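You operate a simulated robot arm through the tools that you are given. There is no shell and no other tool. Be economical: measure what you need, move in short steps, check, and stop when the job is done.

Carry out the task below with a simulated two-armed robot. There is one attempt and no reset: what you move stays moved.

TASK
Load the test carrier with a new strip and put it into the steriliser.
Fine: Hold the carrier down with one hand while the other pulls its cap off; lay the cap on the worktop beside the steriliser. Drop in the strip marked NEW, press the cap on, stand the carrier on the tray and push the rack in. The door stays open, the dark strip in its stand.

Only the result counts: the job must be done as asked and must still hold three seconds after the hand-in. Knocking over, shifting, dropping, spilling or breaking anything else fails it. A push-on lid holds only when it is set on centred and level and pressed home; a screw cap is set on level and turned clockwise until tight.

THE ROBOT
Two 7-joint arms with two-finger grippers on one trunk, on a base that drives. Base frame: it is fixed to the floor where the robot stands at the start and does not move with it; the origin is under the middle of the robot, x ahead of it, y to its left, z up. Readings come in mm, degrees, newtons and seconds.
The left shoulder is at the start at [25, 217, 1255], the right one opposite. With the tool pointing down near the work surface each hand reaches from about 100 to 740 mm from the robot's upright axis, wherever it stands, measured 20 degrees to its own side. Places, roughly: steriliser pouch key [700, -200, 900]; steriliser solid key [700, -300, 900]; steriliser test key [700, -400, 900]; steriliser tray [600, -200, 1000]; tray rack [600, -200, 1000]; worktop beside the steriliser [800, 100, 900]. Payload 2.2 kg a hand.
The tool frame of a hand sits at the grasp point between the pads (the TCP): z along the fingers, y along the line on which they close. The tips reach 19 mm beyond it. The gripper opens to 116 mm. The gripper's body begins 70 mm behind the TCP.
Orientation is told as [roll, pitch, yaw] about the base's x, y, z axes, in that order, counted from this pose: with the fingers straight down and closing along the base's y, the tool's x points along the base's -x, its y along +y and its z along -z.

THE INTERFACE
- The arms move only by the tool arm_command. It takes "left_motion", "right_motion" or both (then of equal length, played together; a hand with none holds still); each is one flat list of numbers, 7 for each row, row after row: the shift along the tool's x, y, z in mm, then the turn, a rotation vector about the tool's x, y, z in degrees, then the opening, from 0 (shut) to 1 (fully open). In form: [dx, dy, dz, wx, wy, wz, fingers, dx, dy, dz, wx, wy, wz, fingers, ...]. A call has 1 to 10 rows; each row shifts and turns the commanded pose from where the row before left it, along the tool's axes as they then stand. Rows are played at 5 a second. More than 50 mm and 8.6 degrees between two rows, or a gripper value outside its range, and nothing of the call is played. A pose out of reach is approached as far as the arm can. The call stops where the force on the tool passes 90 N (or 10 N more than at its start, if that is more) or the arm is blocked; 0.2 s more then pass. Each finger halts on what it meets, pressing with about 31 N; the grip force reading is that of the motor and also rises with nothing between the fingers. The clock runs only during rows and for 0.2 s after the last one: add rows that do not move to give the fingers time. It gives the time, the measured TCP pose, the force on the tool (base axes), the opening and the grip force at its end, in the units of the frame above (readings bear some noise), with the torque about the TCP (base axes, N m) and any sound that the robot's microphone picked up.
- Cameras (640 x 400 px; columns grow to the right, rows downward): "scene" is now at [133.6, -5.4, 1428.8]; the picture's right is [-0.08, -1.00, 0.00], its down [-0.56, 0.05, -0.83] and it looks along [0.83, -0.07, -0.56] (base axes); focal length 247 px, centre (320, 200). "left" rides on the left gripper at [69, 15, -97] in its tool frame; the picture's right is [-0.21, 0.98, 0.00], its down [-0.76, -0.17, -0.63] and it looks along [-0.62, -0.14, 0.77] (tool axes); focal length 251 px, centre (320, 200). "right" rides on the right gripper at [69, -15, -97] in its tool frame; the picture's right is [0.21, 0.98, 0.00], its down [-0.76, 0.17, -0.63] and it looks along [-0.62, 0.14, 0.77] (tool axes); focal length 251 px, centre (320, 200). There is no depth. A picture from a camera that has moved, and an enlarged one, comes with that camera's place and axes in the base frame and with its lens.
- camera(camera): a new picture of that camera. It takes no simulated time.
- lift_body(by): slides the trunk up (or, below 0, down) by that many mm; the arms and the scene camera ride with it, the base frame stays. It gives what a move gives, with no picture.
- steer(legs): drives the robot by 1 to 6 legs, each [ahead, left, turn to the left] in mm, mm and degrees, along the robot's own axes; the way and the turn of a leg run together, so that a leg with both is an arc; at most 1500 mm and 180 degrees a leg. The arms and the cameras ride along, it lands a little off, and it stops where it bumps. It gives what a move gives.
- turn_head(pan, tilt): turns the head with the scene camera to pan (to the left, within 80 degrees either way) and tilt (down, from -29 to 69), counted from straight ahead of the robot. It gives what a move gives.
- inspect(camera, box): a new picture of the part [left, top, right, bottom] of that camera's present view, enlarged. It takes no simulated time.
- close_job(): hands the job in; it is judged then, once.

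Work in short steps. Places have to be worked out from the pictures, the camera data and where the tool is seen: move nearer, look again, correct. Check each grasp and each placing, and mend what went wrong. You have 120 turns and 88 pictures in all, those below and enlarged ones among them. Open the grippers and draw the arms clear of the work before you hand the job in, unless the task says otherwise; then end with one line.

The tools are called after "Request:" as a command line: name --argument value ..., lists and objects as JSON in quotes. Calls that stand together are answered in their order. arm_command: Moves the arms, as the interface text tells. Its arguments: {"type":"object","properties":{"left_motion":{"type":"array"},"right_motion":{"type":"array"}},"required":[]} The other tools are called the same way: lift_body (by) slides the trunk up or down; steer (legs) drives the base; turn_head (pan, tilt) turns the head that bears the scene camera; camera (camera) takes a picture; inspect (camera, box) takes an enlarged picture of a part of a camera's view; close_job () hands the job in.

At the start:

```text
clock: 0.0
left_ee_pos: [551.8, 306.6, 1210.7]
left_ee_rot: [0.0, 0.0, 0.1]
left_ft_force: [0.0, -0.3, 0.2]
left_wrist_torque: [0.0, 0.0, 0.01]
left_width: 116.2
left_grip_force: 0.1
right_ee_pos: [458.4, -118.2, 1176.0]
right_ee_rot: [0.0, 0.0, 0.0]
right_ft_force: [0.8, -0.9, 0.1]
right_wrist_torque: [-0.01, 0.04, 0.03]
right_width: 116.0
right_grip_force: 0.1
trunk travel left (down, up): [-400.0, 90.0]
robot x, y, heading: [-0.1, -3.1, -0.2]
head pan, tilt: [-4.9, 33.7]
```

scene: 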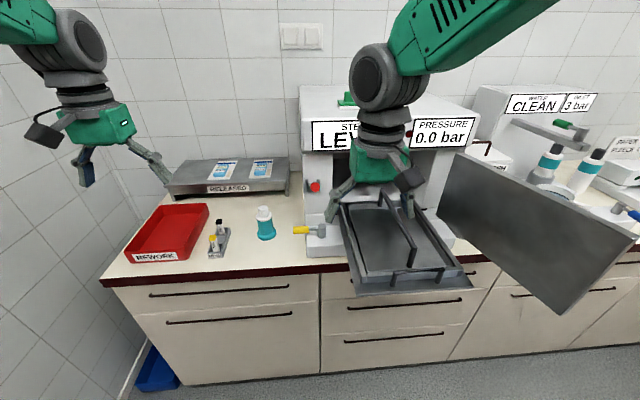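
right: 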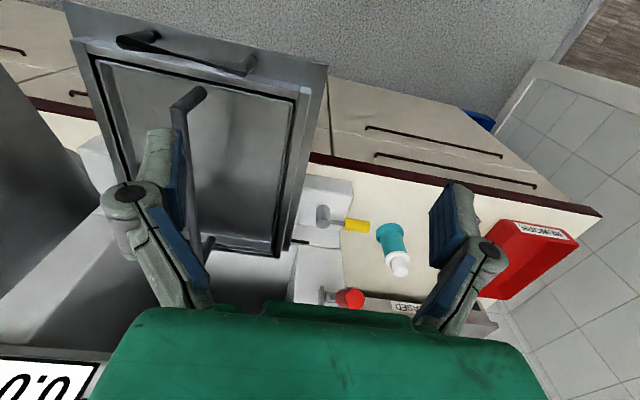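
left: 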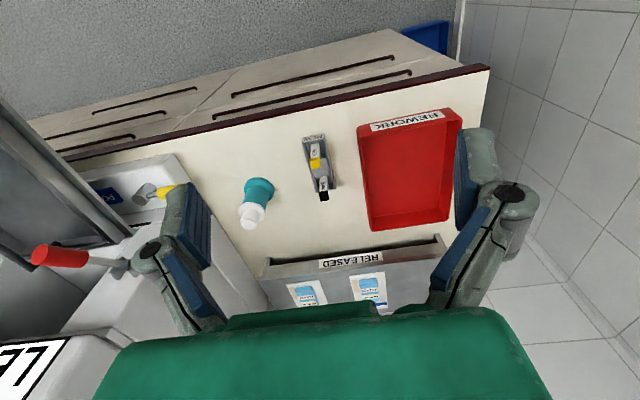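

I'll look closer at the carrier, strip stand and the rack.

Request:
inspect --camera "scene" --box '[190, 190, 350, 290]'

Request:
inspect --camera "left" --box '[200, 110, 392, 230]'

Request:
inspect --camera "scene" --box '[300, 80, 492, 300]'

```text
4.00 times, centred on (270, 240) of scene
camera zoom: at [133.6, -5.4, 1428.8], right [-0.08, -1.0, 0.0], down [-0.56, 0.05, -0.83], along [0.83, -0.07, -0.56], focal length 988 px, centre (520, 40)
```

zoom: 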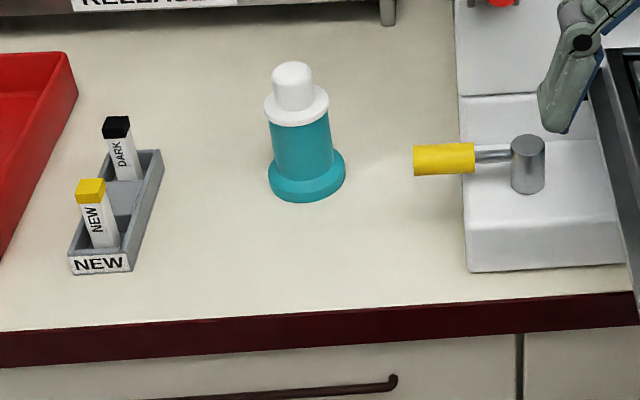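

```text
3.33 times, centred on (296, 170) of left
camera zoom: at [482.5, 321.9, 1307.6], right [0.21, 0.98, 0.0], down [0.76, -0.17, 0.63], along [0.62, -0.14, -0.77], focal length 838 px, centre (400, 300)
```

zoom: 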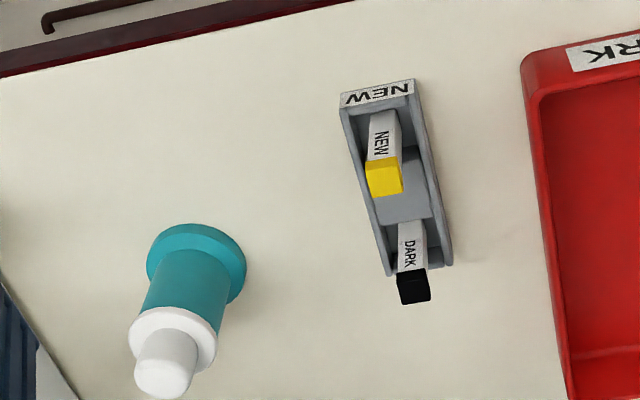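

```text
1.82 times, centred on (396, 190) of scene
camera zoom: at [133.6, -5.4, 1428.8], right [-0.08, -1.0, 0.0], down [-0.56, 0.05, -0.83], along [0.83, -0.07, -0.56], focal length 449 px, centre (182, 218)
```

zoom: 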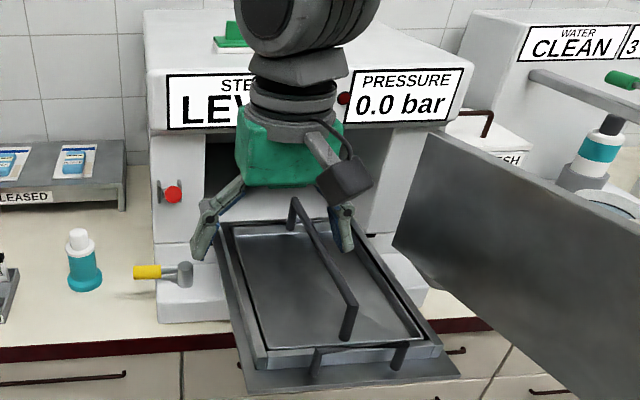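

Estimates: carrier at about (775,121) with its top at z≈975; NEW strip head at about (698,264,934); worktop z≈865, front edge x≈631. I raise both hands a bit and drive left/ahead to get better reach.

Request:
arm_command --left_motion '[0, 0, 0, 0, 0, 0, 1, 0, 0, 0, 0, 0, 0, 1]' --right_motion '[0, 0, -40, 0, 0, 0, 1, 0, 0, -20, 0, 0, 0, 1]'

Request:
steer --legs '[[0, 100, 0], [100, 0, 0]]'

Request:
camera --camera "scene"

Request:
camera --camera "right"

Request:
camera --camera "left"

```text
clock: 0.6
left_ee_pos: [549.5, 307.3, 1211.5]
left_ee_rot: [-0.1, -0.1, -0.1]
left_ft_force: [-0.5, -0.4, -0.4]
left_wrist_torque: [0.0, 0.0, -0.01]
left_width: 116.4
left_grip_force: 0.1
right_ee_pos: [456.4, -115.3, 1236.8]
right_ee_rot: [-0.1, -0.1, 0.0]
right_ft_force: [0.2, 0.1, 0.0]
right_wrist_torque: [-0.01, 0.02, 0.01]
right_width: 115.9
right_grip_force: 0.0
trunk travel left (down, up): [-400.0, 90.0]
robot x, y, heading: [-0.9, 1.7, -0.1]
head pan, tilt: [-4.9, 33.7]
```

```text
clock: 2.5
left_ee_pos: [645.1, 429.2, 1208.6]
left_ee_rot: [-1.0, -0.2, 0.4]
left_ft_force: [1.0, 0.2, 0.3]
left_wrist_torque: [-0.05, 0.07, 0.02]
left_width: 116.1
left_grip_force: 0.0
right_ee_pos: [554.1, 5.1, 1237.0]
right_ee_rot: [-0.9, -0.1, 0.4]
right_ft_force: [0.5, -0.7, 0.7]
right_wrist_torque: [0.02, -0.01, 0.04]
right_width: 116.0
right_grip_force: 0.0
trunk travel left (down, up): [-400.0, 90.0]
robot x, y, heading: [96.4, 103.4, 0.3]
head pan, tilt: [-4.9, 33.7]
```

```text
81 pictures are left
camera scene: at [228.0, 150.8, 1427.6], right [-0.08, -1.0, 0.04], down [-0.55, 0.01, -0.83], along [0.83, -0.08, -0.55], focal length 247 px, centre (320, 200)
```

scene: 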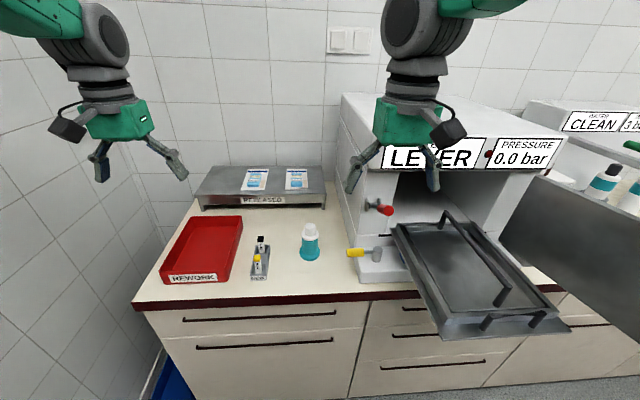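

```text
80 pictures are left
camera right: at [484.1, -7.9, 1333.6], right [-0.22, 0.97, -0.02], down [0.75, 0.18, 0.63], along [0.62, 0.13, -0.78], focal length 251 px, centre (320, 200)
```

right: 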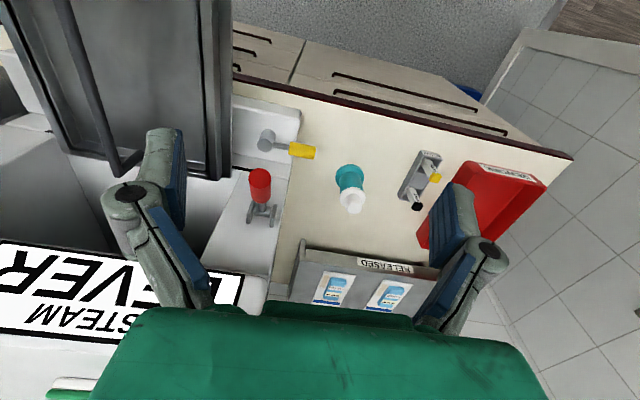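

```text
79 pictures are left
camera left: at [574.7, 445.1, 1304.8], right [0.21, 0.98, -0.01], down [0.76, -0.15, 0.64], along [0.62, -0.14, -0.77], focal length 251 px, centre (320, 200)
```

left: 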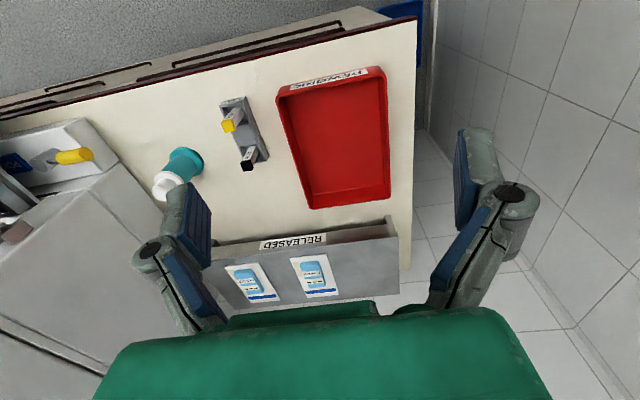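

Left hand needs to come in tilted 45° from the front; right hand first moves aside (−y) and begins yawing so its camera is out of the way.

Request:
arm_command --right_motion '[0, -50, 0, 0, 0, 0, 1, 0, -50, 0, 0, 0, 0, 1, 0, -40, 0, 0, 0, 0, 1, 0, 0, 0, 0, 0, -8.5, 1, 0, 0, 0, 0, 0, -8.5, 1, 0, 0, 0, 0, 0, -8.5, 1, 0, 0, 0, 0, 0, -8.5, 1, 0, 0, 0, 0, 0, -8.5, 1, 0, 0, 0, 0, 0, -8.5, 1, 0, 0, 0, 0, 0, -8.5, 1]' --left_motion '[0, 0, 0, 0, 0, 0, 1, 0, 0, 0, 0, 0, 0, 1, 0, -50, 0, 0, -7.5, 0, 1, 0, -50, 0, 0, -7.5, 0, 1, 0, -50, 0, 0, -7.5, 0, 1, 0, -50, 0, 0, -7.5, 0, 1, 0, -50, 0, 0, -7.5, 0, 1, 0, -40, 0, 0, -7.5, 0, 1, 0, 0, 0, 0, 0, 0, 1, 0, 0, 0, 0, 0, 0, 1]'

Request:
camera --camera "left"

Request:
camera --camera "scene"

```text
clock: 4.9
left_ee_pos: [641.8, 111.3, 1225.6]
left_ee_rot: [-2.1, -45.4, 2.6]
left_ft_force: [-0.9, 0.9, 0.6]
left_wrist_torque: [-0.05, 0.02, -0.03]
left_width: 116.0
left_grip_force: 0.1
right_ee_pos: [549.1, -166.6, 1236.9]
right_ee_rot: [-0.2, -0.4, 60.1]
right_ft_force: [-1.4, 1.1, 0.6]
right_wrist_torque: [-0.07, -0.07, 0.02]
right_width: 116.0
right_grip_force: 0.1
trunk travel left (down, up): [-400.0, 90.0]
robot x, y, heading: [100.1, 96.2, 0.6]
head pan, tilt: [-4.9, 33.7]
stopped in row 10 (left hand): the arm was blocked; the commanded pose is now the measured one
```

```text
78 pictures are left
camera left: at [523.3, 125.2, 1243.8], right [0.13, 0.98, 0.13], down [0.09, -0.14, 0.99], along [0.99, -0.12, -0.1], focal length 251 px, centre (320, 200)
```

left: 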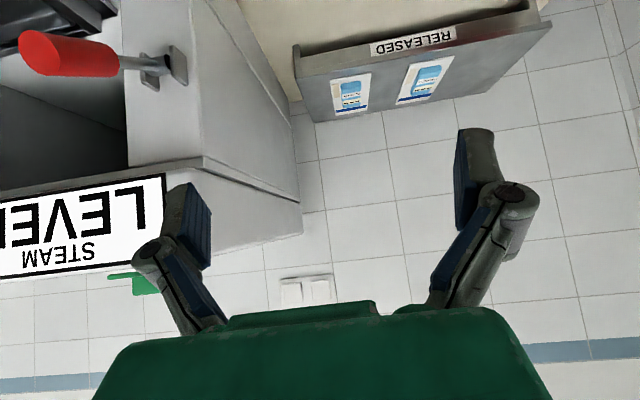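

```text
77 pictures are left
camera scene: at [229.7, 71.9, 1428.5], right [-0.08, -1.0, -0.01], down [-0.55, 0.05, -0.83], along [0.83, -0.06, -0.56], focal length 247 px, centre (320, 200)
```

scene: 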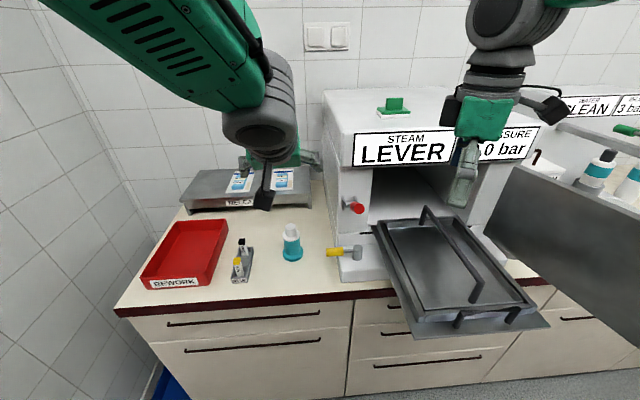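

The readings suggest the trunk is still swaying after the drive; I wait in place and read again.

Request:
arm_command --left_motion '[0, 0, 0, 0, 0, 0, 1, 0, 0, 0, 0, 0, 0, 1, 0, 0, 0, 0, 0, 0, 1, 0, 0, 0, 0, 0, 0, 1, 0, 0, 0, 0, 0, 0, 1]'

Request:
inspect --camera "scene" --box '[200, 200, 360, 300]'

```text
clock: 6.3
left_ee_pos: [646.8, 80.8, 1231.3]
left_ee_rot: [-1.8, -45.3, 3.2]
left_ft_force: [-0.4, -0.8, 0.5]
left_wrist_torque: [0.11, 0.02, 0.1]
left_width: 116.2
left_grip_force: 0.1
right_ee_pos: [549.3, -204.5, 1228.8]
right_ee_rot: [0.8, -2.1, 60.0]
right_ft_force: [0.1, -1.0, -0.1]
right_wrist_torque: [0.1, -0.02, -0.02]
right_width: 116.0
right_grip_force: 0.0
trunk travel left (down, up): [-400.0, 90.0]
robot x, y, heading: [100.4, 94.9, 0.5]
head pan, tilt: [-4.9, 33.7]
stopped in row 5 (left hand): the arm was blocked; the commanded pose is now the measured one
```

```text
4.00 times, centred on (280, 250) of scene
camera zoom: at [231.8, 84.9, 1428.9], right [-0.07, -1.0, 0.0], down [-0.56, 0.05, -0.83], along [0.83, -0.06, -0.56], focal length 988 px, centre (480, 0)
```

zoom: 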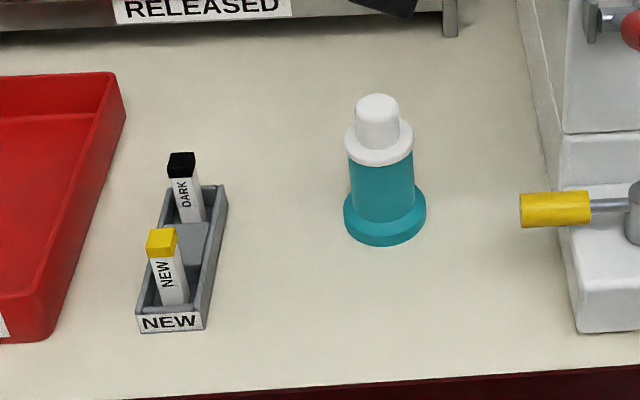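

Check stability again with a short wait.

Request:
arm_command --right_motion '[0, 0, 0, 0, 0, 0, 1, 0, 0, 0, 0, 0, 0, 1, 0, 0, 0, 0, 0, 0, 1]'

Request:
arm_command --left_motion '[0, 30, 0, 0, 0, 0, 1, 0, 20, 0, 0, 0, 0, 1, 0, 0, 0, 0, 0, 0, 1]'

```text
clock: 7.1
left_ee_pos: [645.7, 108.6, 1235.6]
left_ee_rot: [-3.6, -45.5, 4.4]
left_ft_force: [-1.0, 0.8, -0.3]
left_wrist_torque: [-0.02, 0.04, -0.05]
left_width: 116.0
left_grip_force: 0.0
right_ee_pos: [550.8, -174.9, 1233.4]
right_ee_rot: [0.4, -1.1, 60.2]
right_ft_force: [1.3, 0.9, 0.0]
right_wrist_torque: [-0.02, 0.0, 0.0]
right_width: 115.6
right_grip_force: 0.0
trunk travel left (down, up): [-400.0, 90.0]
robot x, y, heading: [99.8, 100.1, 0.5]
head pan, tilt: [-4.9, 33.7]
```

```text
clock: 8.1
left_ee_pos: [643.4, 133.9, 1235.2]
left_ee_rot: [-3.3, -45.2, 5.0]
left_ft_force: [-0.9, -0.7, 0.5]
left_wrist_torque: [0.07, 0.0, 0.03]
left_width: 115.9
left_grip_force: 0.0
right_ee_pos: [547.6, -205.4, 1229.4]
right_ee_rot: [0.9, -2.3, 60.2]
right_ft_force: [-0.3, -2.2, 0.4]
right_wrist_torque: [0.1, -0.02, 0.03]
right_width: 116.0
right_grip_force: 0.1
trunk travel left (down, up): [-400.0, 90.0]
robot x, y, heading: [102.0, 102.8, 0.6]
head pan, tilt: [-4.9, 33.7]
stopped in row 3 (left hand): the arm was blocked; the commanded pose is now the measured one
```

The trunk/arms sway; left pose up here seems poorly conditioned. I lower the left hand toward its pre-grasp spot in front of the carrier.

Request:
arm_command --left_motion '[22, -2, 28, 0, 0, 0, 1, 22, -2, 28, 0, 0, 0, 1, 22, -2, 28, 0, 0, 0, 1, 22, -2, 28, 0, 0, 0, 1, 22, -2, 28, 0, 0, 0, 1, 0, 0, 0, 0, 0, 0, 1, 0, 0, 0, 0, 0, 0, 1, 0, 0, 0, 0, 0, 0, 1]'

Request:
camera --camera "left"

Request:
camera --camera "scene"

```text
clock: 9.9
left_ee_pos: [670.6, 124.2, 1056.2]
left_ee_rot: [-3.6, -45.3, 5.7]
left_ft_force: [-0.2, -0.7, 0.1]
left_wrist_torque: [0.01, 0.05, 0.03]
left_width: 116.4
left_grip_force: 0.1
right_ee_pos: [549.6, -202.6, 1226.9]
right_ee_rot: [0.8, -2.2, 60.1]
right_ft_force: [-0.7, -1.3, -0.7]
right_wrist_torque: [0.05, -0.01, 0.01]
right_width: 115.8
right_grip_force: 0.2
trunk travel left (down, up): [-400.0, 90.0]
robot x, y, heading: [100.1, 104.9, 0.9]
head pan, tilt: [-4.9, 33.7]
```

```text
75 pictures are left
camera left: at [551.4, 134.1, 1076.4], right [0.1, 0.99, 0.11], down [0.09, -0.12, 0.99], along [0.99, -0.09, -0.1], focal length 251 px, centre (320, 200)
```

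left: 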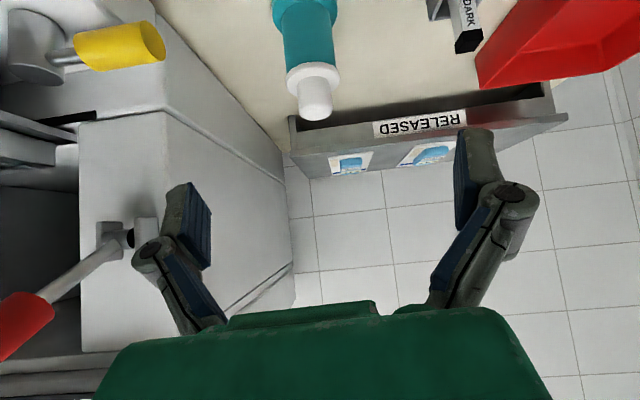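

```text
74 pictures are left
camera scene: at [233.1, 92.7, 1428.7], right [-0.07, -1.0, 0.0], down [-0.56, 0.04, -0.83], along [0.83, -0.06, -0.56], focal length 247 px, centre (320, 200)
```

scene: 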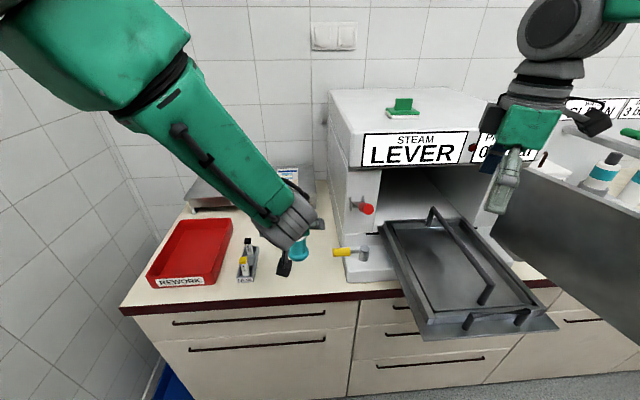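

The carrier is at about (775,120), teal body z≈884–945. I move the left hand in along its axis, partly closed, and stop ~100 mm short.

Request:
arm_command --left_motion '[10, -1, 25, 0, 0, 2, 0.8, 10, -1, 25, 0, 0, 2, 0.7, 8, -1, 25, 0, 0, 0, 0.7, 0, 0, 0, 0, 0, 0, 0.7, 0, 0, 0, 0, 0, 0, 0.7]'

Request:
camera --camera "left"

Request:
inspect --camera "scene" --box '[220, 190, 380, 290]'

```text
clock: 11.1
left_ee_pos: [699.8, 115.2, 982.9]
left_ee_rot: [1.8, -45.6, -1.9]
left_ft_force: [-0.5, -0.9, -0.7]
left_wrist_torque: [0.02, -0.01, 0.04]
left_width: 81.2
left_grip_force: 0.0
right_ee_pos: [547.7, -201.7, 1227.4]
right_ee_rot: [0.8, -2.1, 60.3]
right_ft_force: [0.1, -0.8, 1.1]
right_wrist_torque: [0.06, -0.03, -0.02]
right_width: 115.8
right_grip_force: 0.0
trunk travel left (down, up): [-400.0, 90.0]
robot x, y, heading: [100.9, 104.0, 0.3]
head pan, tilt: [-4.9, 33.7]
```

```text
73 pictures are left
camera left: at [583.2, 132.0, 1003.7], right [0.16, 0.97, 0.17], down [0.08, -0.19, 0.98], along [0.98, -0.15, -0.11], focal length 251 px, centre (320, 200)
```

left: 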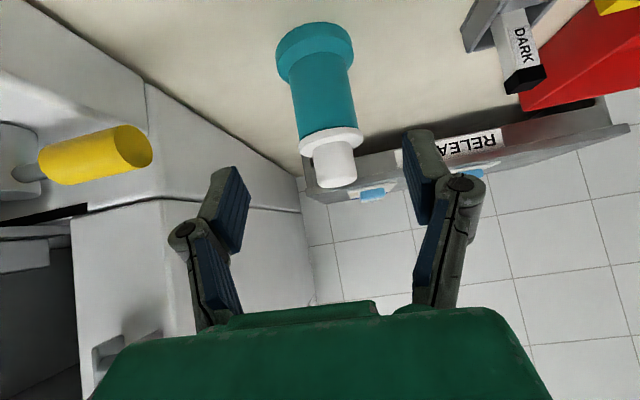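

```text
4.00 times, centred on (300, 240) of scene
camera zoom: at [233.3, 60.4, 1427.9], right [-0.08, -1.0, -0.03], down [-0.56, 0.06, -0.83], along [0.83, -0.05, -0.56], focal length 988 px, centre (400, 40)
```

zoom: 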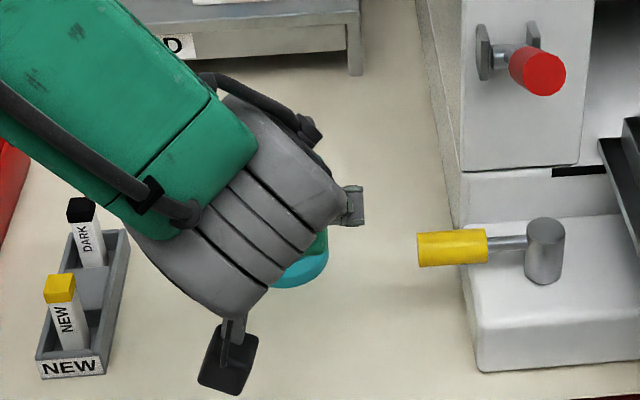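

Carrier is ~5 mm to +y of the tool's axis. I advance 60 mm with that correction and look.

Request:
arm_command --left_motion '[0, 2, 20, 0, 0, -1, 0.7, 0, 2, 20, 0, 0, -0.5, 0.7, 0, 0, 20, 0, 0, 0, 0.7, 0, 0, 0, 0, 0, 0, 0.7, 0, 0, 0, 0, 0, 0, 0.7]'

Request:
camera --camera "left"

```text
clock: 12.5
left_ee_pos: [741.6, 149.8, 945.2]
left_ee_rot: [-0.8, -45.8, 1.3]
left_ft_force: [-0.4, -1.4, 0.0]
left_wrist_torque: [0.03, -0.01, 0.01]
left_width: 81.4
left_grip_force: 0.0
right_ee_pos: [544.0, -171.5, 1235.9]
right_ee_rot: [0.0, -1.4, 60.6]
right_ft_force: [-0.6, -0.1, 0.1]
right_wrist_torque: [0.0, -0.02, 0.02]
right_width: 115.9
right_grip_force: 0.0
trunk travel left (down, up): [-400.0, 90.0]
robot x, y, heading: [100.3, 115.1, 0.8]
head pan, tilt: [-4.9, 33.7]
stopped in row 5 (left hand): the arm was blocked; the commanded pose is now the measured one
```

```text
71 pictures are left
camera left: at [623.0, 164.1, 963.2], right [0.14, 0.98, 0.14], down [0.08, -0.16, 0.98], along [0.99, -0.12, -0.1], focal length 251 px, centre (320, 200)
```

left: 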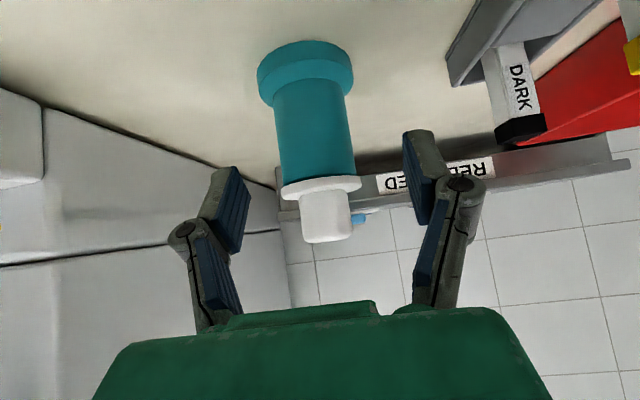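

The reported y jumped 30 mm while the carrier still looks centred; I check with the scene camera whether the carrier moved relative to its surroundings.

Request:
camera --camera "scene"

Request:
arm_command --left_motion '[0, 0, 0, 0, 0, 0, 0.7]'

Request:
camera --camera "left"

```text
70 pictures are left
camera scene: at [232.1, 122.6, 1428.8], right [-0.07, -1.0, 0.01], down [-0.56, 0.03, -0.83], along [0.83, -0.07, -0.56], focal length 247 px, centre (320, 200)
```

scene: 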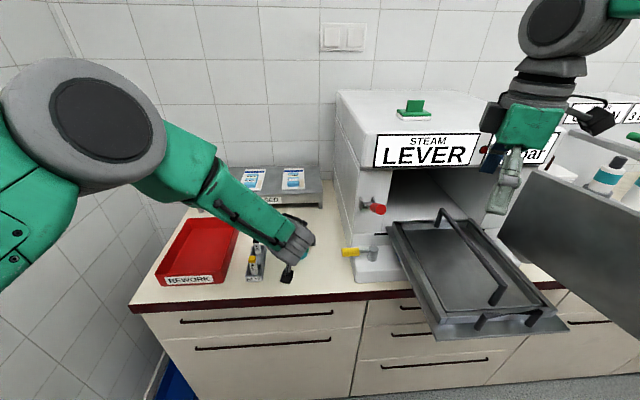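

```text
clock: 12.9
left_ee_pos: [742.8, 141.8, 944.3]
left_ee_rot: [-0.1, -45.7, 0.7]
left_ft_force: [-0.3, 0.6, -0.1]
left_wrist_torque: [0.05, -0.01, 0.04]
left_width: 81.2
left_grip_force: 0.1
right_ee_pos: [546.2, -180.3, 1232.3]
right_ee_rot: [0.3, -1.8, 60.5]
right_ft_force: [0.2, -0.2, -0.6]
right_wrist_torque: [0.03, -0.01, -0.01]
right_width: 116.2
right_grip_force: 0.1
trunk travel left (down, up): [-400.0, 90.0]
robot x, y, heading: [98.7, 111.3, 0.3]
head pan, tilt: [-4.9, 33.7]
```

```text
69 pictures are left
camera left: at [624.9, 155.7, 963.0], right [0.14, 0.98, 0.15], down [0.08, -0.16, 0.98], along [0.99, -0.12, -0.1], focal length 251 px, centre (320, 200)
```

left: 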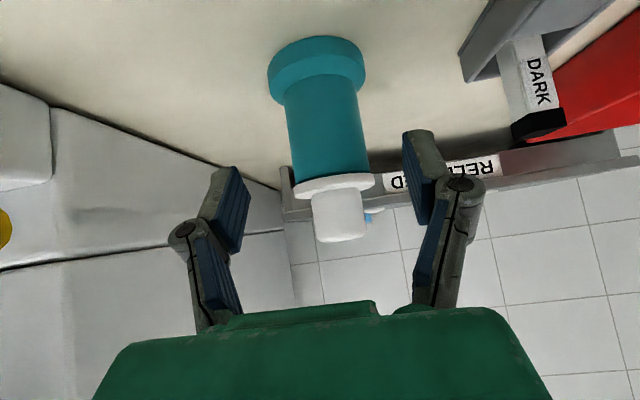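

The carrier was dragged about 30 mm to y≈150 as the trunk swayed. I open wide, back the left hand off, and wait for the sway to die out.

Request:
arm_command --left_motion '[0, 4, -20, 0, 0, 0, 1, 0, 4, -25, 0, 0, 0, 1, 0, 0, -25, 0, 0, 0, 1, 0, 0, 0, 0, 0, 0, 1]'

Request:
arm_command --right_motion '[0, 0, 0, 0, 0, 0, 1, 0, 0, 0, 0, 0, 0, 1, 0, 0, 0, 0, 0, 0, 1, 0, 0, 0, 0, 0, 0, 1, 0, 0, 0, 0, 0, 0, 1, 0, 0, 0, 0, 0, 0, 1, 0, 0, 0, 0, 0, 0, 1]'

Request:
arm_command --right_motion '[0, 0, 0, 0, 0, 0, 1, 0, 0, 0, 0, 0, 0, 1]'

Request:
arm_command --right_motion '[0, 0, 0, 0, 0, 0, 1, 0, 0, 0, 0, 0, 0, 1]'

```text
clock: 13.9
left_ee_pos: [691.6, 166.1, 992.9]
left_ee_rot: [-1.4, -45.5, 1.8]
left_ft_force: [0.2, 0.6, -0.3]
left_wrist_torque: [-0.01, 0.0, -0.04]
left_width: 116.1
left_grip_force: 0.1
right_ee_pos: [544.0, -160.4, 1236.5]
right_ee_rot: [-0.2, -0.9, 60.7]
right_ft_force: [0.5, 0.3, 0.7]
right_wrist_torque: [-0.03, 0.0, 0.01]
right_width: 115.9
right_grip_force: 0.1
trunk travel left (down, up): [-400.0, 90.0]
robot x, y, heading: [99.4, 117.1, 0.6]
head pan, tilt: [-4.9, 33.7]
```

```text
clock: 15.7
left_ee_pos: [688.6, 167.5, 994.6]
left_ee_rot: [-2.1, -45.9, 2.2]
left_ft_force: [-0.6, 0.8, -0.4]
left_wrist_torque: [-0.04, -0.03, -0.08]
left_width: 115.9
left_grip_force: 0.0
right_ee_pos: [540.6, -154.6, 1241.1]
right_ee_rot: [-0.6, -0.6, 60.7]
right_ft_force: [1.0, 0.9, 0.3]
right_wrist_torque: [-0.11, 0.05, 0.03]
right_width: 116.0
right_grip_force: 0.1
trunk travel left (down, up): [-400.0, 90.0]
robot x, y, heading: [102.8, 112.0, 0.6]
head pan, tilt: [-4.9, 33.7]
stopped in row 7 (right hand): the arm was blocked; the commanded pose is now the measured one
```

```text
clock: 16.5
left_ee_pos: [685.1, 149.0, 996.1]
left_ee_rot: [-1.3, -46.1, 1.4]
left_ft_force: [0.0, -0.7, 0.6]
left_wrist_torque: [0.01, 0.01, -0.03]
left_width: 115.7
left_grip_force: 0.0
right_ee_pos: [535.6, -173.7, 1239.8]
right_ee_rot: [-0.4, -1.3, 60.4]
right_ft_force: [-1.4, -0.5, -0.3]
right_wrist_torque: [-0.02, -0.03, 0.02]
right_width: 115.8
right_grip_force: 0.1
trunk travel left (down, up): [-400.0, 90.0]
robot x, y, heading: [98.9, 100.2, 0.7]
head pan, tilt: [-4.9, 33.7]
stopped in row 2 (right hand): the arm was blocked; the commanded pose is now the measured one
```

```text
clock: 17.1
left_ee_pos: [684.0, 131.3, 996.3]
left_ee_rot: [-0.3, -46.0, 0.4]
left_ft_force: [-0.3, -1.7, -0.1]
left_wrist_torque: [0.05, -0.04, 0.09]
left_width: 116.0
left_grip_force: 0.2
right_ee_pos: [535.6, -193.4, 1235.2]
right_ee_rot: [0.1, -2.0, 60.2]
right_ft_force: [0.5, -0.3, -0.4]
right_wrist_torque: [0.05, -0.02, 0.02]
right_width: 115.9
right_grip_force: 0.0
trunk travel left (down, up): [-400.0, 90.0]
robot x, y, heading: [100.9, 102.2, 0.5]
head pan, tilt: [-4.9, 33.7]
```

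The sway persists undamped since the drive. I try a null drive command to re-settle the base, then watch.

Request:
steer --legs '[[0, 0, 0]]'

Request:
arm_command --left_motion '[0, 0, 0, 0, 0, 0, 1, 0, 0, 0, 0, 0, 0, 1]'

Request:
arm_command --left_motion '[0, 0, 0, 0, 0, 0, 1, 0, 0, 0, 0, 0, 0, 1]'

Request:
arm_command --left_motion '[0, 0, 0, 0, 0, 0, 1, 0, 0, 0, 0, 0, 0, 1]'

```text
clock: 17.8
left_ee_pos: [683.0, 153.9, 996.0]
left_ee_rot: [-1.7, -46.1, 1.7]
left_ft_force: [1.3, 0.5, 0.5]
left_wrist_torque: [0.0, -0.02, -0.03]
left_width: 115.7
left_grip_force: 0.1
right_ee_pos: [536.4, -168.3, 1239.2]
right_ee_rot: [-0.6, -1.1, 60.3]
right_ft_force: [0.2, 0.6, 0.0]
right_wrist_torque: [-0.02, 0.02, 0.01]
right_width: 115.9
right_grip_force: 0.1
trunk travel left (down, up): [-400.0, 90.0]
robot x, y, heading: [101.7, 101.1, 0.2]
head pan, tilt: [-4.9, 33.7]
```

```text
clock: 18.4
left_ee_pos: [682.9, 159.6, 996.7]
left_ee_rot: [-1.8, -46.1, 1.9]
left_ft_force: [-0.3, 1.7, -0.1]
left_wrist_torque: [-0.04, 0.03, -0.04]
left_width: 116.1
left_grip_force: 0.1
right_ee_pos: [532.5, -163.2, 1241.6]
right_ee_rot: [-0.7, -1.0, 60.5]
right_ft_force: [0.4, 0.4, -0.7]
right_wrist_torque: [-0.05, 0.05, 0.04]
right_width: 116.0
right_grip_force: 0.0
trunk travel left (down, up): [-400.0, 90.0]
robot x, y, heading: [96.5, 108.3, 0.3]
head pan, tilt: [-4.9, 33.7]
```

```text
clock: 19.0
left_ee_pos: [682.2, 125.2, 998.5]
left_ee_rot: [0.1, -46.2, 0.1]
left_ft_force: [-0.8, -1.0, 0.6]
left_wrist_torque: [0.08, -0.01, 0.09]
left_width: 115.7
left_grip_force: 0.0
right_ee_pos: [533.7, -202.1, 1235.0]
right_ee_rot: [0.2, -2.5, 60.2]
right_ft_force: [-0.1, 0.0, -0.3]
right_wrist_torque: [0.08, -0.02, -0.01]
right_width: 115.9
right_grip_force: 0.0
trunk travel left (down, up): [-400.0, 90.0]
robot x, y, heading: [97.2, 99.4, 0.5]
head pan, tilt: [-4.9, 33.7]
```

```text
clock: 19.6
left_ee_pos: [682.0, 149.2, 997.5]
left_ee_rot: [-1.3, -46.1, 1.3]
left_ft_force: [-0.1, 0.2, 0.9]
left_wrist_torque: [-0.03, -0.05, -0.03]
left_width: 116.3
left_grip_force: 0.1
right_ee_pos: [533.7, -174.6, 1239.8]
right_ee_rot: [-0.4, -1.5, 60.2]
right_ft_force: [-0.1, 1.0, -0.5]
right_wrist_torque: [-0.02, -0.02, -0.01]
right_width: 116.3
right_grip_force: 0.0
trunk travel left (down, up): [-400.0, 90.0]
robot x, y, heading: [96.8, 105.0, 0.8]
head pan, tilt: [-4.9, 33.7]
```

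I let about 8 seconds pass to see if the sway decays.

Request:
arm_command --left_motion '[0, 0, 0, 0, 0, 0, 1, 0, 0, 0, 0, 0, 0, 1, 0, 0, 0, 0, 0, 0, 1, 0, 0, 0, 0, 0, 0, 1, 0, 0, 0, 0, 0, 0, 1, 0, 0, 0, 0, 0, 0, 1, 0, 0, 0, 0, 0, 0, 1, 0, 0, 0, 0, 0, 0, 1, 0, 0, 0, 0, 0, 0, 1, 0, 0, 0, 0, 0, 0, 1]'

Request:
turn_head --pan -5 --tilt 40

Request:
arm_command --left_motion '[0, 0, 0, 0, 0, 0, 1, 0, 0, 0, 0, 0, 0, 1, 0, 0, 0, 0, 0, 0, 1, 0, 0, 0, 0, 0, 0, 1, 0, 0, 0, 0, 0, 0, 1, 0, 0, 0, 0, 0, 0, 1, 0, 0, 0, 0, 0, 0, 1, 0, 0, 0, 0, 0, 0, 1, 0, 0, 0, 0, 0, 0, 1, 0, 0, 0, 0, 0, 0, 1]'

Request:
turn_head --pan -5 --tilt 40

Request:
arm_command --left_motion '[0, 0, 0, 0, 0, 0, 1, 0, 0, 0, 0, 0, 0, 1, 0, 0, 0, 0, 0, 0, 1, 0, 0, 0, 0, 0, 0, 1, 0, 0, 0, 0, 0, 0, 1, 0, 0, 0, 0, 0, 0, 1, 0, 0, 0, 0, 0, 0, 1, 0, 0, 0, 0, 0, 0, 1, 0, 0, 0, 0, 0, 0, 1, 0, 0, 0, 0, 0, 0, 1]'

Request:
arm_command --left_motion '[0, 0, 0, 0, 0, 0, 1]'

Request:
arm_command --left_motion '[0, 0, 0, 0, 0, 0, 1]'

```text
clock: 21.8
left_ee_pos: [681.8, 134.7, 997.8]
left_ee_rot: [-0.2, -46.2, 0.7]
left_ft_force: [-0.4, 0.5, 0.6]
left_wrist_torque: [0.05, -0.02, 0.05]
left_width: 116.1
left_grip_force: 0.1
right_ee_pos: [532.6, -190.3, 1236.5]
right_ee_rot: [-0.1, -1.9, 60.4]
right_ft_force: [1.2, -0.5, -0.7]
right_wrist_torque: [0.01, 0.02, -0.02]
right_width: 116.1
right_grip_force: 0.1
trunk travel left (down, up): [-400.0, 90.0]
robot x, y, heading: [97.1, 101.8, 0.8]
head pan, tilt: [-4.9, 33.7]
```

```text
clock: 22.5
left_ee_pos: [682.5, 130.4, 997.9]
left_ee_rot: [-0.1, -46.2, 0.3]
left_ft_force: [-0.7, -0.8, -0.3]
left_wrist_torque: [0.06, -0.04, 0.06]
left_width: 116.0
left_grip_force: 0.0
right_ee_pos: [534.7, -195.7, 1235.3]
right_ee_rot: [0.1, -2.2, 60.1]
right_ft_force: [-0.2, -0.9, 0.1]
right_wrist_torque: [0.05, 0.01, -0.03]
right_width: 116.1
right_grip_force: 0.1
trunk travel left (down, up): [-400.0, 90.0]
robot x, y, heading: [99.2, 103.7, 0.6]
head pan, tilt: [-5.0, 40.0]
```

```text
clock: 24.7
left_ee_pos: [681.2, 154.2, 996.9]
left_ee_rot: [-1.5, -46.1, 1.6]
left_ft_force: [-0.2, 0.9, -0.7]
left_wrist_torque: [-0.04, 0.0, -0.04]
left_width: 116.1
left_grip_force: 0.1
right_ee_pos: [533.0, -169.3, 1240.5]
right_ee_rot: [-0.5, -1.3, 60.5]
right_ft_force: [-0.9, 1.0, -0.1]
right_wrist_torque: [-0.05, 0.0, 0.02]
right_width: 115.8
right_grip_force: 0.0
trunk travel left (down, up): [-400.0, 90.0]
robot x, y, heading: [100.8, 104.7, 0.4]
head pan, tilt: [-5.0, 40.0]
```

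```text
clock: 25.3
left_ee_pos: [682.5, 128.3, 998.6]
left_ee_rot: [0.1, -46.2, 0.4]
left_ft_force: [0.0, -2.2, 0.3]
left_wrist_torque: [0.05, -0.02, 0.09]
left_width: 115.9
left_grip_force: 0.0
right_ee_pos: [533.3, -199.7, 1235.1]
right_ee_rot: [0.2, -2.3, 60.2]
right_ft_force: [0.0, -1.8, 0.1]
right_wrist_torque: [0.12, -0.01, -0.02]
right_width: 116.0
right_grip_force: 0.0
trunk travel left (down, up): [-400.0, 90.0]
robot x, y, heading: [95.9, 100.2, 0.6]
head pan, tilt: [-5.0, 40.0]
```

```text
clock: 27.5
left_ee_pos: [681.4, 158.6, 997.1]
left_ee_rot: [-1.7, -46.2, 1.7]
left_ft_force: [-0.6, 1.3, 0.8]
left_wrist_torque: [-0.01, 0.04, -0.04]
left_width: 115.8
left_grip_force: 0.2
right_ee_pos: [532.0, -164.7, 1242.6]
right_ee_rot: [-0.7, -1.0, 60.5]
right_ft_force: [1.0, 0.5, -1.1]
right_wrist_torque: [-0.06, 0.01, 0.05]
right_width: 115.8
right_grip_force: 0.0
trunk travel left (down, up): [-400.0, 90.0]
robot x, y, heading: [96.4, 110.0, 0.6]
head pan, tilt: [-5.0, 40.0]
```

```text
clock: 27.9
left_ee_pos: [682.4, 134.4, 998.9]
left_ee_rot: [-0.3, -46.2, 0.6]
left_ft_force: [-0.7, -1.2, 1.0]
left_wrist_torque: [0.04, -0.02, 0.04]
left_width: 115.8
left_grip_force: 0.2
right_ee_pos: [532.5, -192.3, 1236.4]
right_ee_rot: [0.1, -2.2, 60.1]
right_ft_force: [0.5, 0.2, 0.4]
right_wrist_torque: [0.06, 0.04, 0.03]
right_width: 116.1
right_grip_force: 0.0
trunk travel left (down, up): [-400.0, 90.0]
robot x, y, heading: [98.6, 98.8, 0.6]
head pan, tilt: [-5.0, 40.0]
```

```text
clock: 28.3
left_ee_pos: [681.7, 152.4, 997.8]
left_ee_rot: [-1.4, -46.2, 1.5]
left_ft_force: [0.5, 0.7, -0.1]
left_wrist_torque: [-0.04, -0.01, -0.06]
left_width: 116.1
left_grip_force: 0.0
right_ee_pos: [532.5, -171.3, 1240.2]
right_ee_rot: [-0.5, -1.3, 60.4]
right_ft_force: [0.5, -0.8, 0.1]
right_wrist_torque: [-0.06, -0.02, 0.05]
right_width: 116.0
right_grip_force: 0.0
trunk travel left (down, up): [-400.0, 90.0]
robot x, y, heading: [99.2, 104.5, 0.7]
head pan, tilt: [-5.0, 40.0]
```

The oscillation is self-sustained. I test whether backing off the base by 60 mm stops it.

Request:
steer --legs '[[-60, 0, 0]]'

Request:
arm_command --left_motion '[0, 0, 0, 0, 0, 0, 1, 0, 0, 0, 0, 0, 0, 1, 0, 0, 0, 0, 0, 0, 1, 0, 0, 0, 0, 0, 0, 1, 0, 0, 0, 0, 0, 0, 1]'

Request:
arm_command --left_motion '[0, 0, 0, 0, 0, 0, 1]'

Request:
arm_command --left_motion '[0, 0, 0, 0, 0, 0, 1]'

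Request:
arm_command --left_motion '[0, 0, 0, 0, 0, 0, 1]'

```text
clock: 29.2
left_ee_pos: [626.2, 155.2, 994.8]
left_ee_rot: [-1.7, -46.0, 1.7]
left_ft_force: [0.5, 0.0, 0.6]
left_wrist_torque: [-0.03, -0.01, -0.08]
left_width: 115.6
left_grip_force: 0.1
right_ee_pos: [477.0, -167.4, 1239.5]
right_ee_rot: [-0.5, -1.2, 60.4]
right_ft_force: [0.8, -0.3, -0.3]
right_wrist_torque: [-0.06, 0.04, -0.02]
right_width: 115.7
right_grip_force: 0.2
trunk travel left (down, up): [-400.0, 90.0]
robot x, y, heading: [41.5, 108.1, 0.4]
head pan, tilt: [-5.0, 40.0]
```

```text
clock: 30.4
left_ee_pos: [619.3, 152.8, 999.2]
left_ee_rot: [-1.5, -46.4, 1.5]
left_ft_force: [-0.3, -0.3, -0.8]
left_wrist_torque: [-0.03, 0.03, 0.0]
left_width: 116.1
left_grip_force: 0.0
right_ee_pos: [469.5, -172.0, 1243.8]
right_ee_rot: [-0.7, -1.3, 60.4]
right_ft_force: [0.3, -1.1, 0.6]
right_wrist_torque: [0.05, 0.03, 0.0]
right_width: 116.1
right_grip_force: 0.0
trunk travel left (down, up): [-400.0, 90.0]
robot x, y, heading: [40.1, 104.8, 1.0]
head pan, tilt: [-5.0, 40.0]
```

```text
clock: 30.8
left_ee_pos: [619.4, 147.0, 999.5]
left_ee_rot: [-1.0, -46.4, 1.3]
left_ft_force: [0.2, 0.3, 0.5]
left_wrist_torque: [0.01, 0.03, 0.02]
left_width: 115.9
left_grip_force: 0.1
right_ee_pos: [470.0, -177.6, 1241.5]
right_ee_rot: [-0.6, -1.7, 60.4]
right_ft_force: [-0.3, 0.4, -0.5]
right_wrist_torque: [0.02, -0.01, -0.05]
right_width: 116.0
right_grip_force: 0.0
trunk travel left (down, up): [-400.0, 90.0]
robot x, y, heading: [42.1, 104.9, 0.4]
head pan, tilt: [-5.0, 40.0]
```

```text
clock: 31.2
left_ee_pos: [618.9, 157.6, 1000.4]
left_ee_rot: [-1.7, -46.5, 1.8]
left_ft_force: [0.9, 0.4, 0.1]
left_wrist_torque: [0.0, 0.01, 0.0]
left_width: 116.4
left_grip_force: 0.0
right_ee_pos: [469.0, -165.4, 1243.0]
right_ee_rot: [-0.8, -1.4, 60.4]
right_ft_force: [-1.0, -0.3, 0.4]
right_wrist_torque: [-0.03, -0.02, 0.04]
right_width: 116.2
right_grip_force: 0.0
trunk travel left (down, up): [-400.0, 90.0]
robot x, y, heading: [38.8, 108.8, 0.8]
head pan, tilt: [-5.0, 40.0]
```

```text
clock: 31.6
left_ee_pos: [619.2, 143.5, 999.5]
left_ee_rot: [-0.9, -46.4, 1.1]
left_ft_force: [-0.1, 0.1, -0.2]
left_wrist_torque: [0.01, 0.01, 0.05]
left_width: 116.1
left_grip_force: 0.1
right_ee_pos: [468.0, -180.4, 1240.7]
right_ee_rot: [-0.5, -1.9, 60.3]
right_ft_force: [-0.4, -0.1, 0.5]
right_wrist_torque: [0.03, 0.01, -0.01]
right_width: 115.9
right_grip_force: 0.1
trunk travel left (down, up): [-400.0, 90.0]
robot x, y, heading: [39.7, 109.9, 0.7]
head pan, tilt: [-5.0, 40.0]
```

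Amplitude is smaller. I sample more to see whether it decays now.

Request:
arm_command --left_motion '[0, 0, 0, 0, 0, 0, 1, 0, 0, 0, 0, 0, 0, 1, 0, 0, 0, 0, 0, 0, 1, 0, 0, 0, 0, 0, 0, 1, 0, 0, 0, 0, 0, 0, 1, 0, 0, 0, 0, 0, 0, 1, 0, 0, 0, 0, 0, 0, 1, 0, 0, 0, 0, 0, 0, 1, 0, 0, 0, 0, 0, 0, 1, 0, 0, 0, 0, 0, 0, 1]'

Request:
arm_command --left_motion '[0, 0, 0, 0, 0, 0, 1]'

Request:
arm_command --left_motion '[0, 0, 0, 0, 0, 0, 1]'

Request:
arm_command --left_motion '[0, 0, 0, 0, 0, 0, 1]'

Request:
lift_body --by -60

Request:
arm_command --left_motion '[0, 0, 0, 0, 0, 0, 1]'

Request:
arm_command --left_motion '[0, 0, 0, 0, 0, 0, 1]'

Request:
arm_command --left_motion '[0, 0, 0, 0, 0, 0, 1]'

```text
clock: 33.8
left_ee_pos: [619.2, 154.6, 999.3]
left_ee_rot: [-1.5, -46.4, 1.6]
left_ft_force: [0.7, -0.4, 0.3]
left_wrist_torque: [-0.03, 0.0, -0.01]
left_width: 116.1
left_grip_force: 0.1
right_ee_pos: [469.1, -169.3, 1242.3]
right_ee_rot: [-0.8, -1.5, 60.5]
right_ft_force: [0.0, 0.5, 0.0]
right_wrist_torque: [-0.01, -0.01, 0.01]
right_width: 115.7
right_grip_force: 0.0
trunk travel left (down, up): [-400.0, 90.0]
robot x, y, heading: [38.2, 109.3, 0.7]
head pan, tilt: [-5.0, 40.0]
```

```text
clock: 34.2
left_ee_pos: [618.5, 149.5, 1000.0]
left_ee_rot: [-1.1, -46.5, 1.3]
left_ft_force: [-0.5, -0.1, 0.0]
left_wrist_torque: [-0.02, 0.03, -0.01]
left_width: 115.9
left_grip_force: 0.0
right_ee_pos: [468.6, -175.5, 1241.4]
right_ee_rot: [-0.6, -1.6, 60.4]
right_ft_force: [0.2, 0.1, 0.1]
right_wrist_torque: [0.0, 0.0, 0.02]
right_width: 116.2
right_grip_force: 0.0
trunk travel left (down, up): [-400.0, 90.0]
robot x, y, heading: [40.0, 104.3, 0.6]
head pan, tilt: [-5.0, 40.0]
```

```text
clock: 34.6
left_ee_pos: [618.9, 152.0, 1000.3]
left_ee_rot: [-1.3, -46.5, 1.6]
left_ft_force: [-0.4, 0.1, -0.2]
left_wrist_torque: [0.0, 0.04, -0.05]
left_width: 115.9
left_grip_force: 0.2
right_ee_pos: [469.3, -172.9, 1242.8]
right_ee_rot: [-0.6, -1.6, 60.4]
right_ft_force: [-0.9, -0.3, 0.4]
right_wrist_torque: [-0.03, -0.02, -0.01]
right_width: 116.1
right_grip_force: 0.1
trunk travel left (down, up): [-400.0, 90.0]
robot x, y, heading: [40.1, 109.4, 0.5]
head pan, tilt: [-5.0, 40.0]
```

```text
clock: 35.0
left_ee_pos: [618.5, 150.1, 1000.7]
left_ee_rot: [-1.2, -46.4, 1.4]
left_ft_force: [-0.5, -0.6, 0.7]
left_wrist_torque: [0.0, -0.01, 0.02]
left_width: 116.0
left_grip_force: 0.1
right_ee_pos: [468.2, -175.1, 1242.2]
right_ee_rot: [-0.7, -1.5, 60.4]
right_ft_force: [0.8, -0.3, -0.3]
right_wrist_torque: [0.01, 0.02, 0.0]
right_width: 116.1
right_grip_force: 0.0
trunk travel left (down, up): [-400.0, 90.0]
robot x, y, heading: [37.6, 104.7, 0.6]
head pan, tilt: [-5.0, 40.0]
```

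```text
clock: 36.0
left_ee_pos: [618.1, 150.6, 940.8]
left_ee_rot: [-1.3, -46.5, 1.4]
left_ft_force: [0.9, 0.5, -0.3]
left_wrist_torque: [0.03, -0.02, 0.0]
left_width: 115.8
left_grip_force: 0.1
right_ee_pos: [468.3, -172.0, 1181.5]
right_ee_rot: [-0.7, -1.4, 60.5]
right_ft_force: [0.9, 0.2, -0.9]
right_wrist_torque: [-0.01, 0.02, -0.03]
right_width: 116.0
right_grip_force: 0.0
trunk travel left (down, up): [-340.0, 150.0]
robot x, y, heading: [36.8, 109.2, 0.7]
head pan, tilt: [-5.0, 40.0]
```

```text
clock: 36.4
left_ee_pos: [619.2, 151.7, 941.0]
left_ee_rot: [-1.3, -46.3, 1.4]
left_ft_force: [-0.8, 0.2, -0.4]
left_wrist_torque: [0.01, 0.0, -0.01]
left_width: 115.9
left_grip_force: 0.1
right_ee_pos: [469.4, -173.0, 1181.3]
right_ee_rot: [-0.7, -1.5, 60.4]
right_ft_force: [0.2, -0.2, -0.2]
right_wrist_torque: [0.01, 0.0, 0.02]
right_width: 115.8
right_grip_force: 0.1
trunk travel left (down, up): [-340.0, 150.0]
robot x, y, heading: [38.7, 107.0, 0.5]
head pan, tilt: [-5.0, 40.0]
```

```text
clock: 36.8
left_ee_pos: [618.7, 151.6, 940.8]
left_ee_rot: [-1.3, -46.4, 1.4]
left_ft_force: [-1.0, -0.2, 0.4]
left_wrist_torque: [0.03, -0.01, 0.0]
left_width: 115.9
left_grip_force: 0.0
right_ee_pos: [468.8, -173.2, 1182.5]
right_ee_rot: [-0.7, -1.5, 60.4]
right_ft_force: [0.3, -0.6, -0.1]
right_wrist_torque: [-0.02, -0.01, 0.02]
right_width: 116.2
right_grip_force: 0.1
trunk travel left (down, up): [-340.0, 150.0]
robot x, y, heading: [39.2, 108.2, 0.5]
head pan, tilt: [-5.0, 40.0]
```

```text
clock: 37.2
left_ee_pos: [618.6, 150.2, 940.5]
left_ee_rot: [-1.4, -46.4, 1.5]
left_ft_force: [0.3, 0.2, 0.4]
left_wrist_torque: [0.02, 0.01, 0.03]
left_width: 115.9
left_grip_force: 0.1
right_ee_pos: [469.6, -173.7, 1182.3]
right_ee_rot: [-0.7, -1.5, 60.4]
right_ft_force: [0.7, -0.1, -0.7]
right_wrist_torque: [0.0, -0.02, 0.01]
right_width: 116.0
right_grip_force: 0.0
trunk travel left (down, up): [-340.0, 150.0]
robot x, y, heading: [43.7, 105.2, 0.7]
head pan, tilt: [-5.0, 40.0]
```

Stable now (the base was probably touching something further ahead). I stay at x≈40 and look at the carrier.

Request:
camera --camera "scene"

Request:
inspect --camera "left" --box '[200, 40, 520, 240]'

```text
68 pictures are left
camera scene: at [169.0, 98.8, 1359.2], right [-0.08, -1.0, 0.0], down [-0.64, 0.05, -0.76], along [0.76, -0.06, -0.65], focal length 247 px, centre (320, 200)
```

scene: 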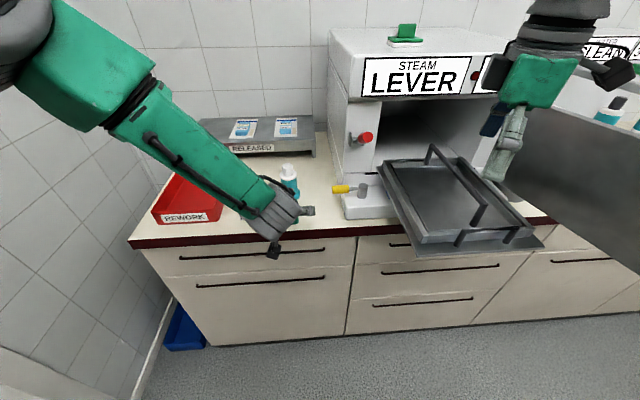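

```text
2.00 times, centred on (360, 140) of left
camera zoom: at [500.5, 165.3, 957.0], right [0.14, 0.98, 0.14], down [0.06, -0.15, 0.99], along [0.99, -0.13, -0.08], focal length 503 px, centre (240, 320)
```

zoom: 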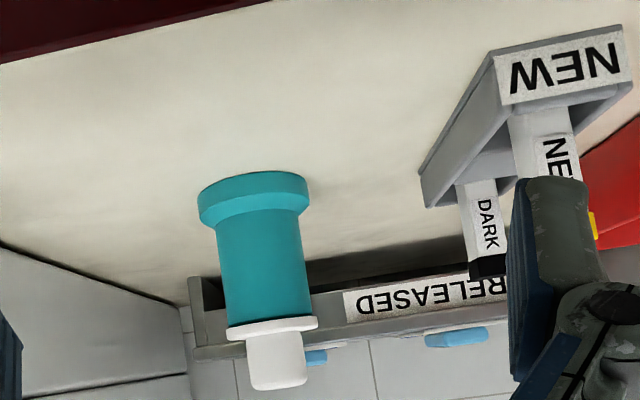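

Carrier is at ≈(773,147), upright. I move the left hand up onto the approach line and then 60 mm in, gripper at 75 mm.

Request:
arm_command --left_motion '[-30, -1, 0, 0, 0, 1, 0.65, -30, -1, 0, 0, 0, 0, 0.65, -26, -1, 0, 0, 0, 0, 0.65, 0, 0, 20, 0, 0, 0, 0.65, 0, 0, 20, 0, 0, 0, 0.65, 0, 0, 20, 0, 0, 0, 0.65, 0, 0, 0, 0, 0, 0, 0.65, 0, 0, 0, 0, 0, 0, 0.65]'

Request:
camera --camera "left"

Request:
arm_command --left_motion '[0, 0, 0, 0, 0, 0, 0.65]'

```text
clock: 39.0
left_ee_pos: [722.3, 146.6, 961.1]
left_ee_rot: [-0.2, -46.4, -0.1]
left_ft_force: [0.3, -0.4, 0.2]
left_wrist_torque: [0.02, 0.02, -0.01]
left_width: 75.5
left_grip_force: 0.0
right_ee_pos: [469.5, -173.7, 1181.5]
right_ee_rot: [-0.6, -1.5, 60.3]
right_ft_force: [0.2, -0.1, 0.4]
right_wrist_torque: [0.03, -0.03, 0.02]
right_width: 115.9
right_grip_force: 0.1
trunk travel left (down, up): [-340.0, 150.0]
robot x, y, heading: [42.0, 103.8, 0.6]
head pan, tilt: [-5.0, 40.0]
```

```text
66 pictures are left
camera left: at [603.7, 162.9, 978.3], right [0.15, 0.98, 0.15], down [0.06, -0.16, 0.98], along [0.99, -0.14, -0.09], focal length 251 px, centre (320, 200)
```

left: 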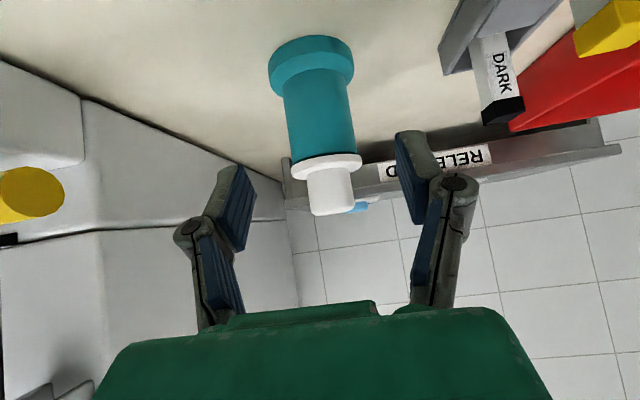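

```text
clock: 39.4
left_ee_pos: [722.4, 147.3, 960.8]
left_ee_rot: [-0.2, -46.5, 0.0]
left_ft_force: [0.4, -0.5, 0.0]
left_wrist_torque: [0.0, 0.0, 0.0]
left_width: 75.3
left_grip_force: 0.0
right_ee_pos: [469.6, -175.0, 1181.3]
right_ee_rot: [-0.8, -1.6, 60.3]
right_ft_force: [0.5, -0.8, 0.7]
right_wrist_torque: [0.04, 0.02, 0.02]
right_width: 116.0
right_grip_force: 0.0
trunk travel left (down, up): [-340.0, 150.0]
robot x, y, heading: [39.5, 104.7, 0.8]
head pan, tilt: [-5.0, 40.0]
```

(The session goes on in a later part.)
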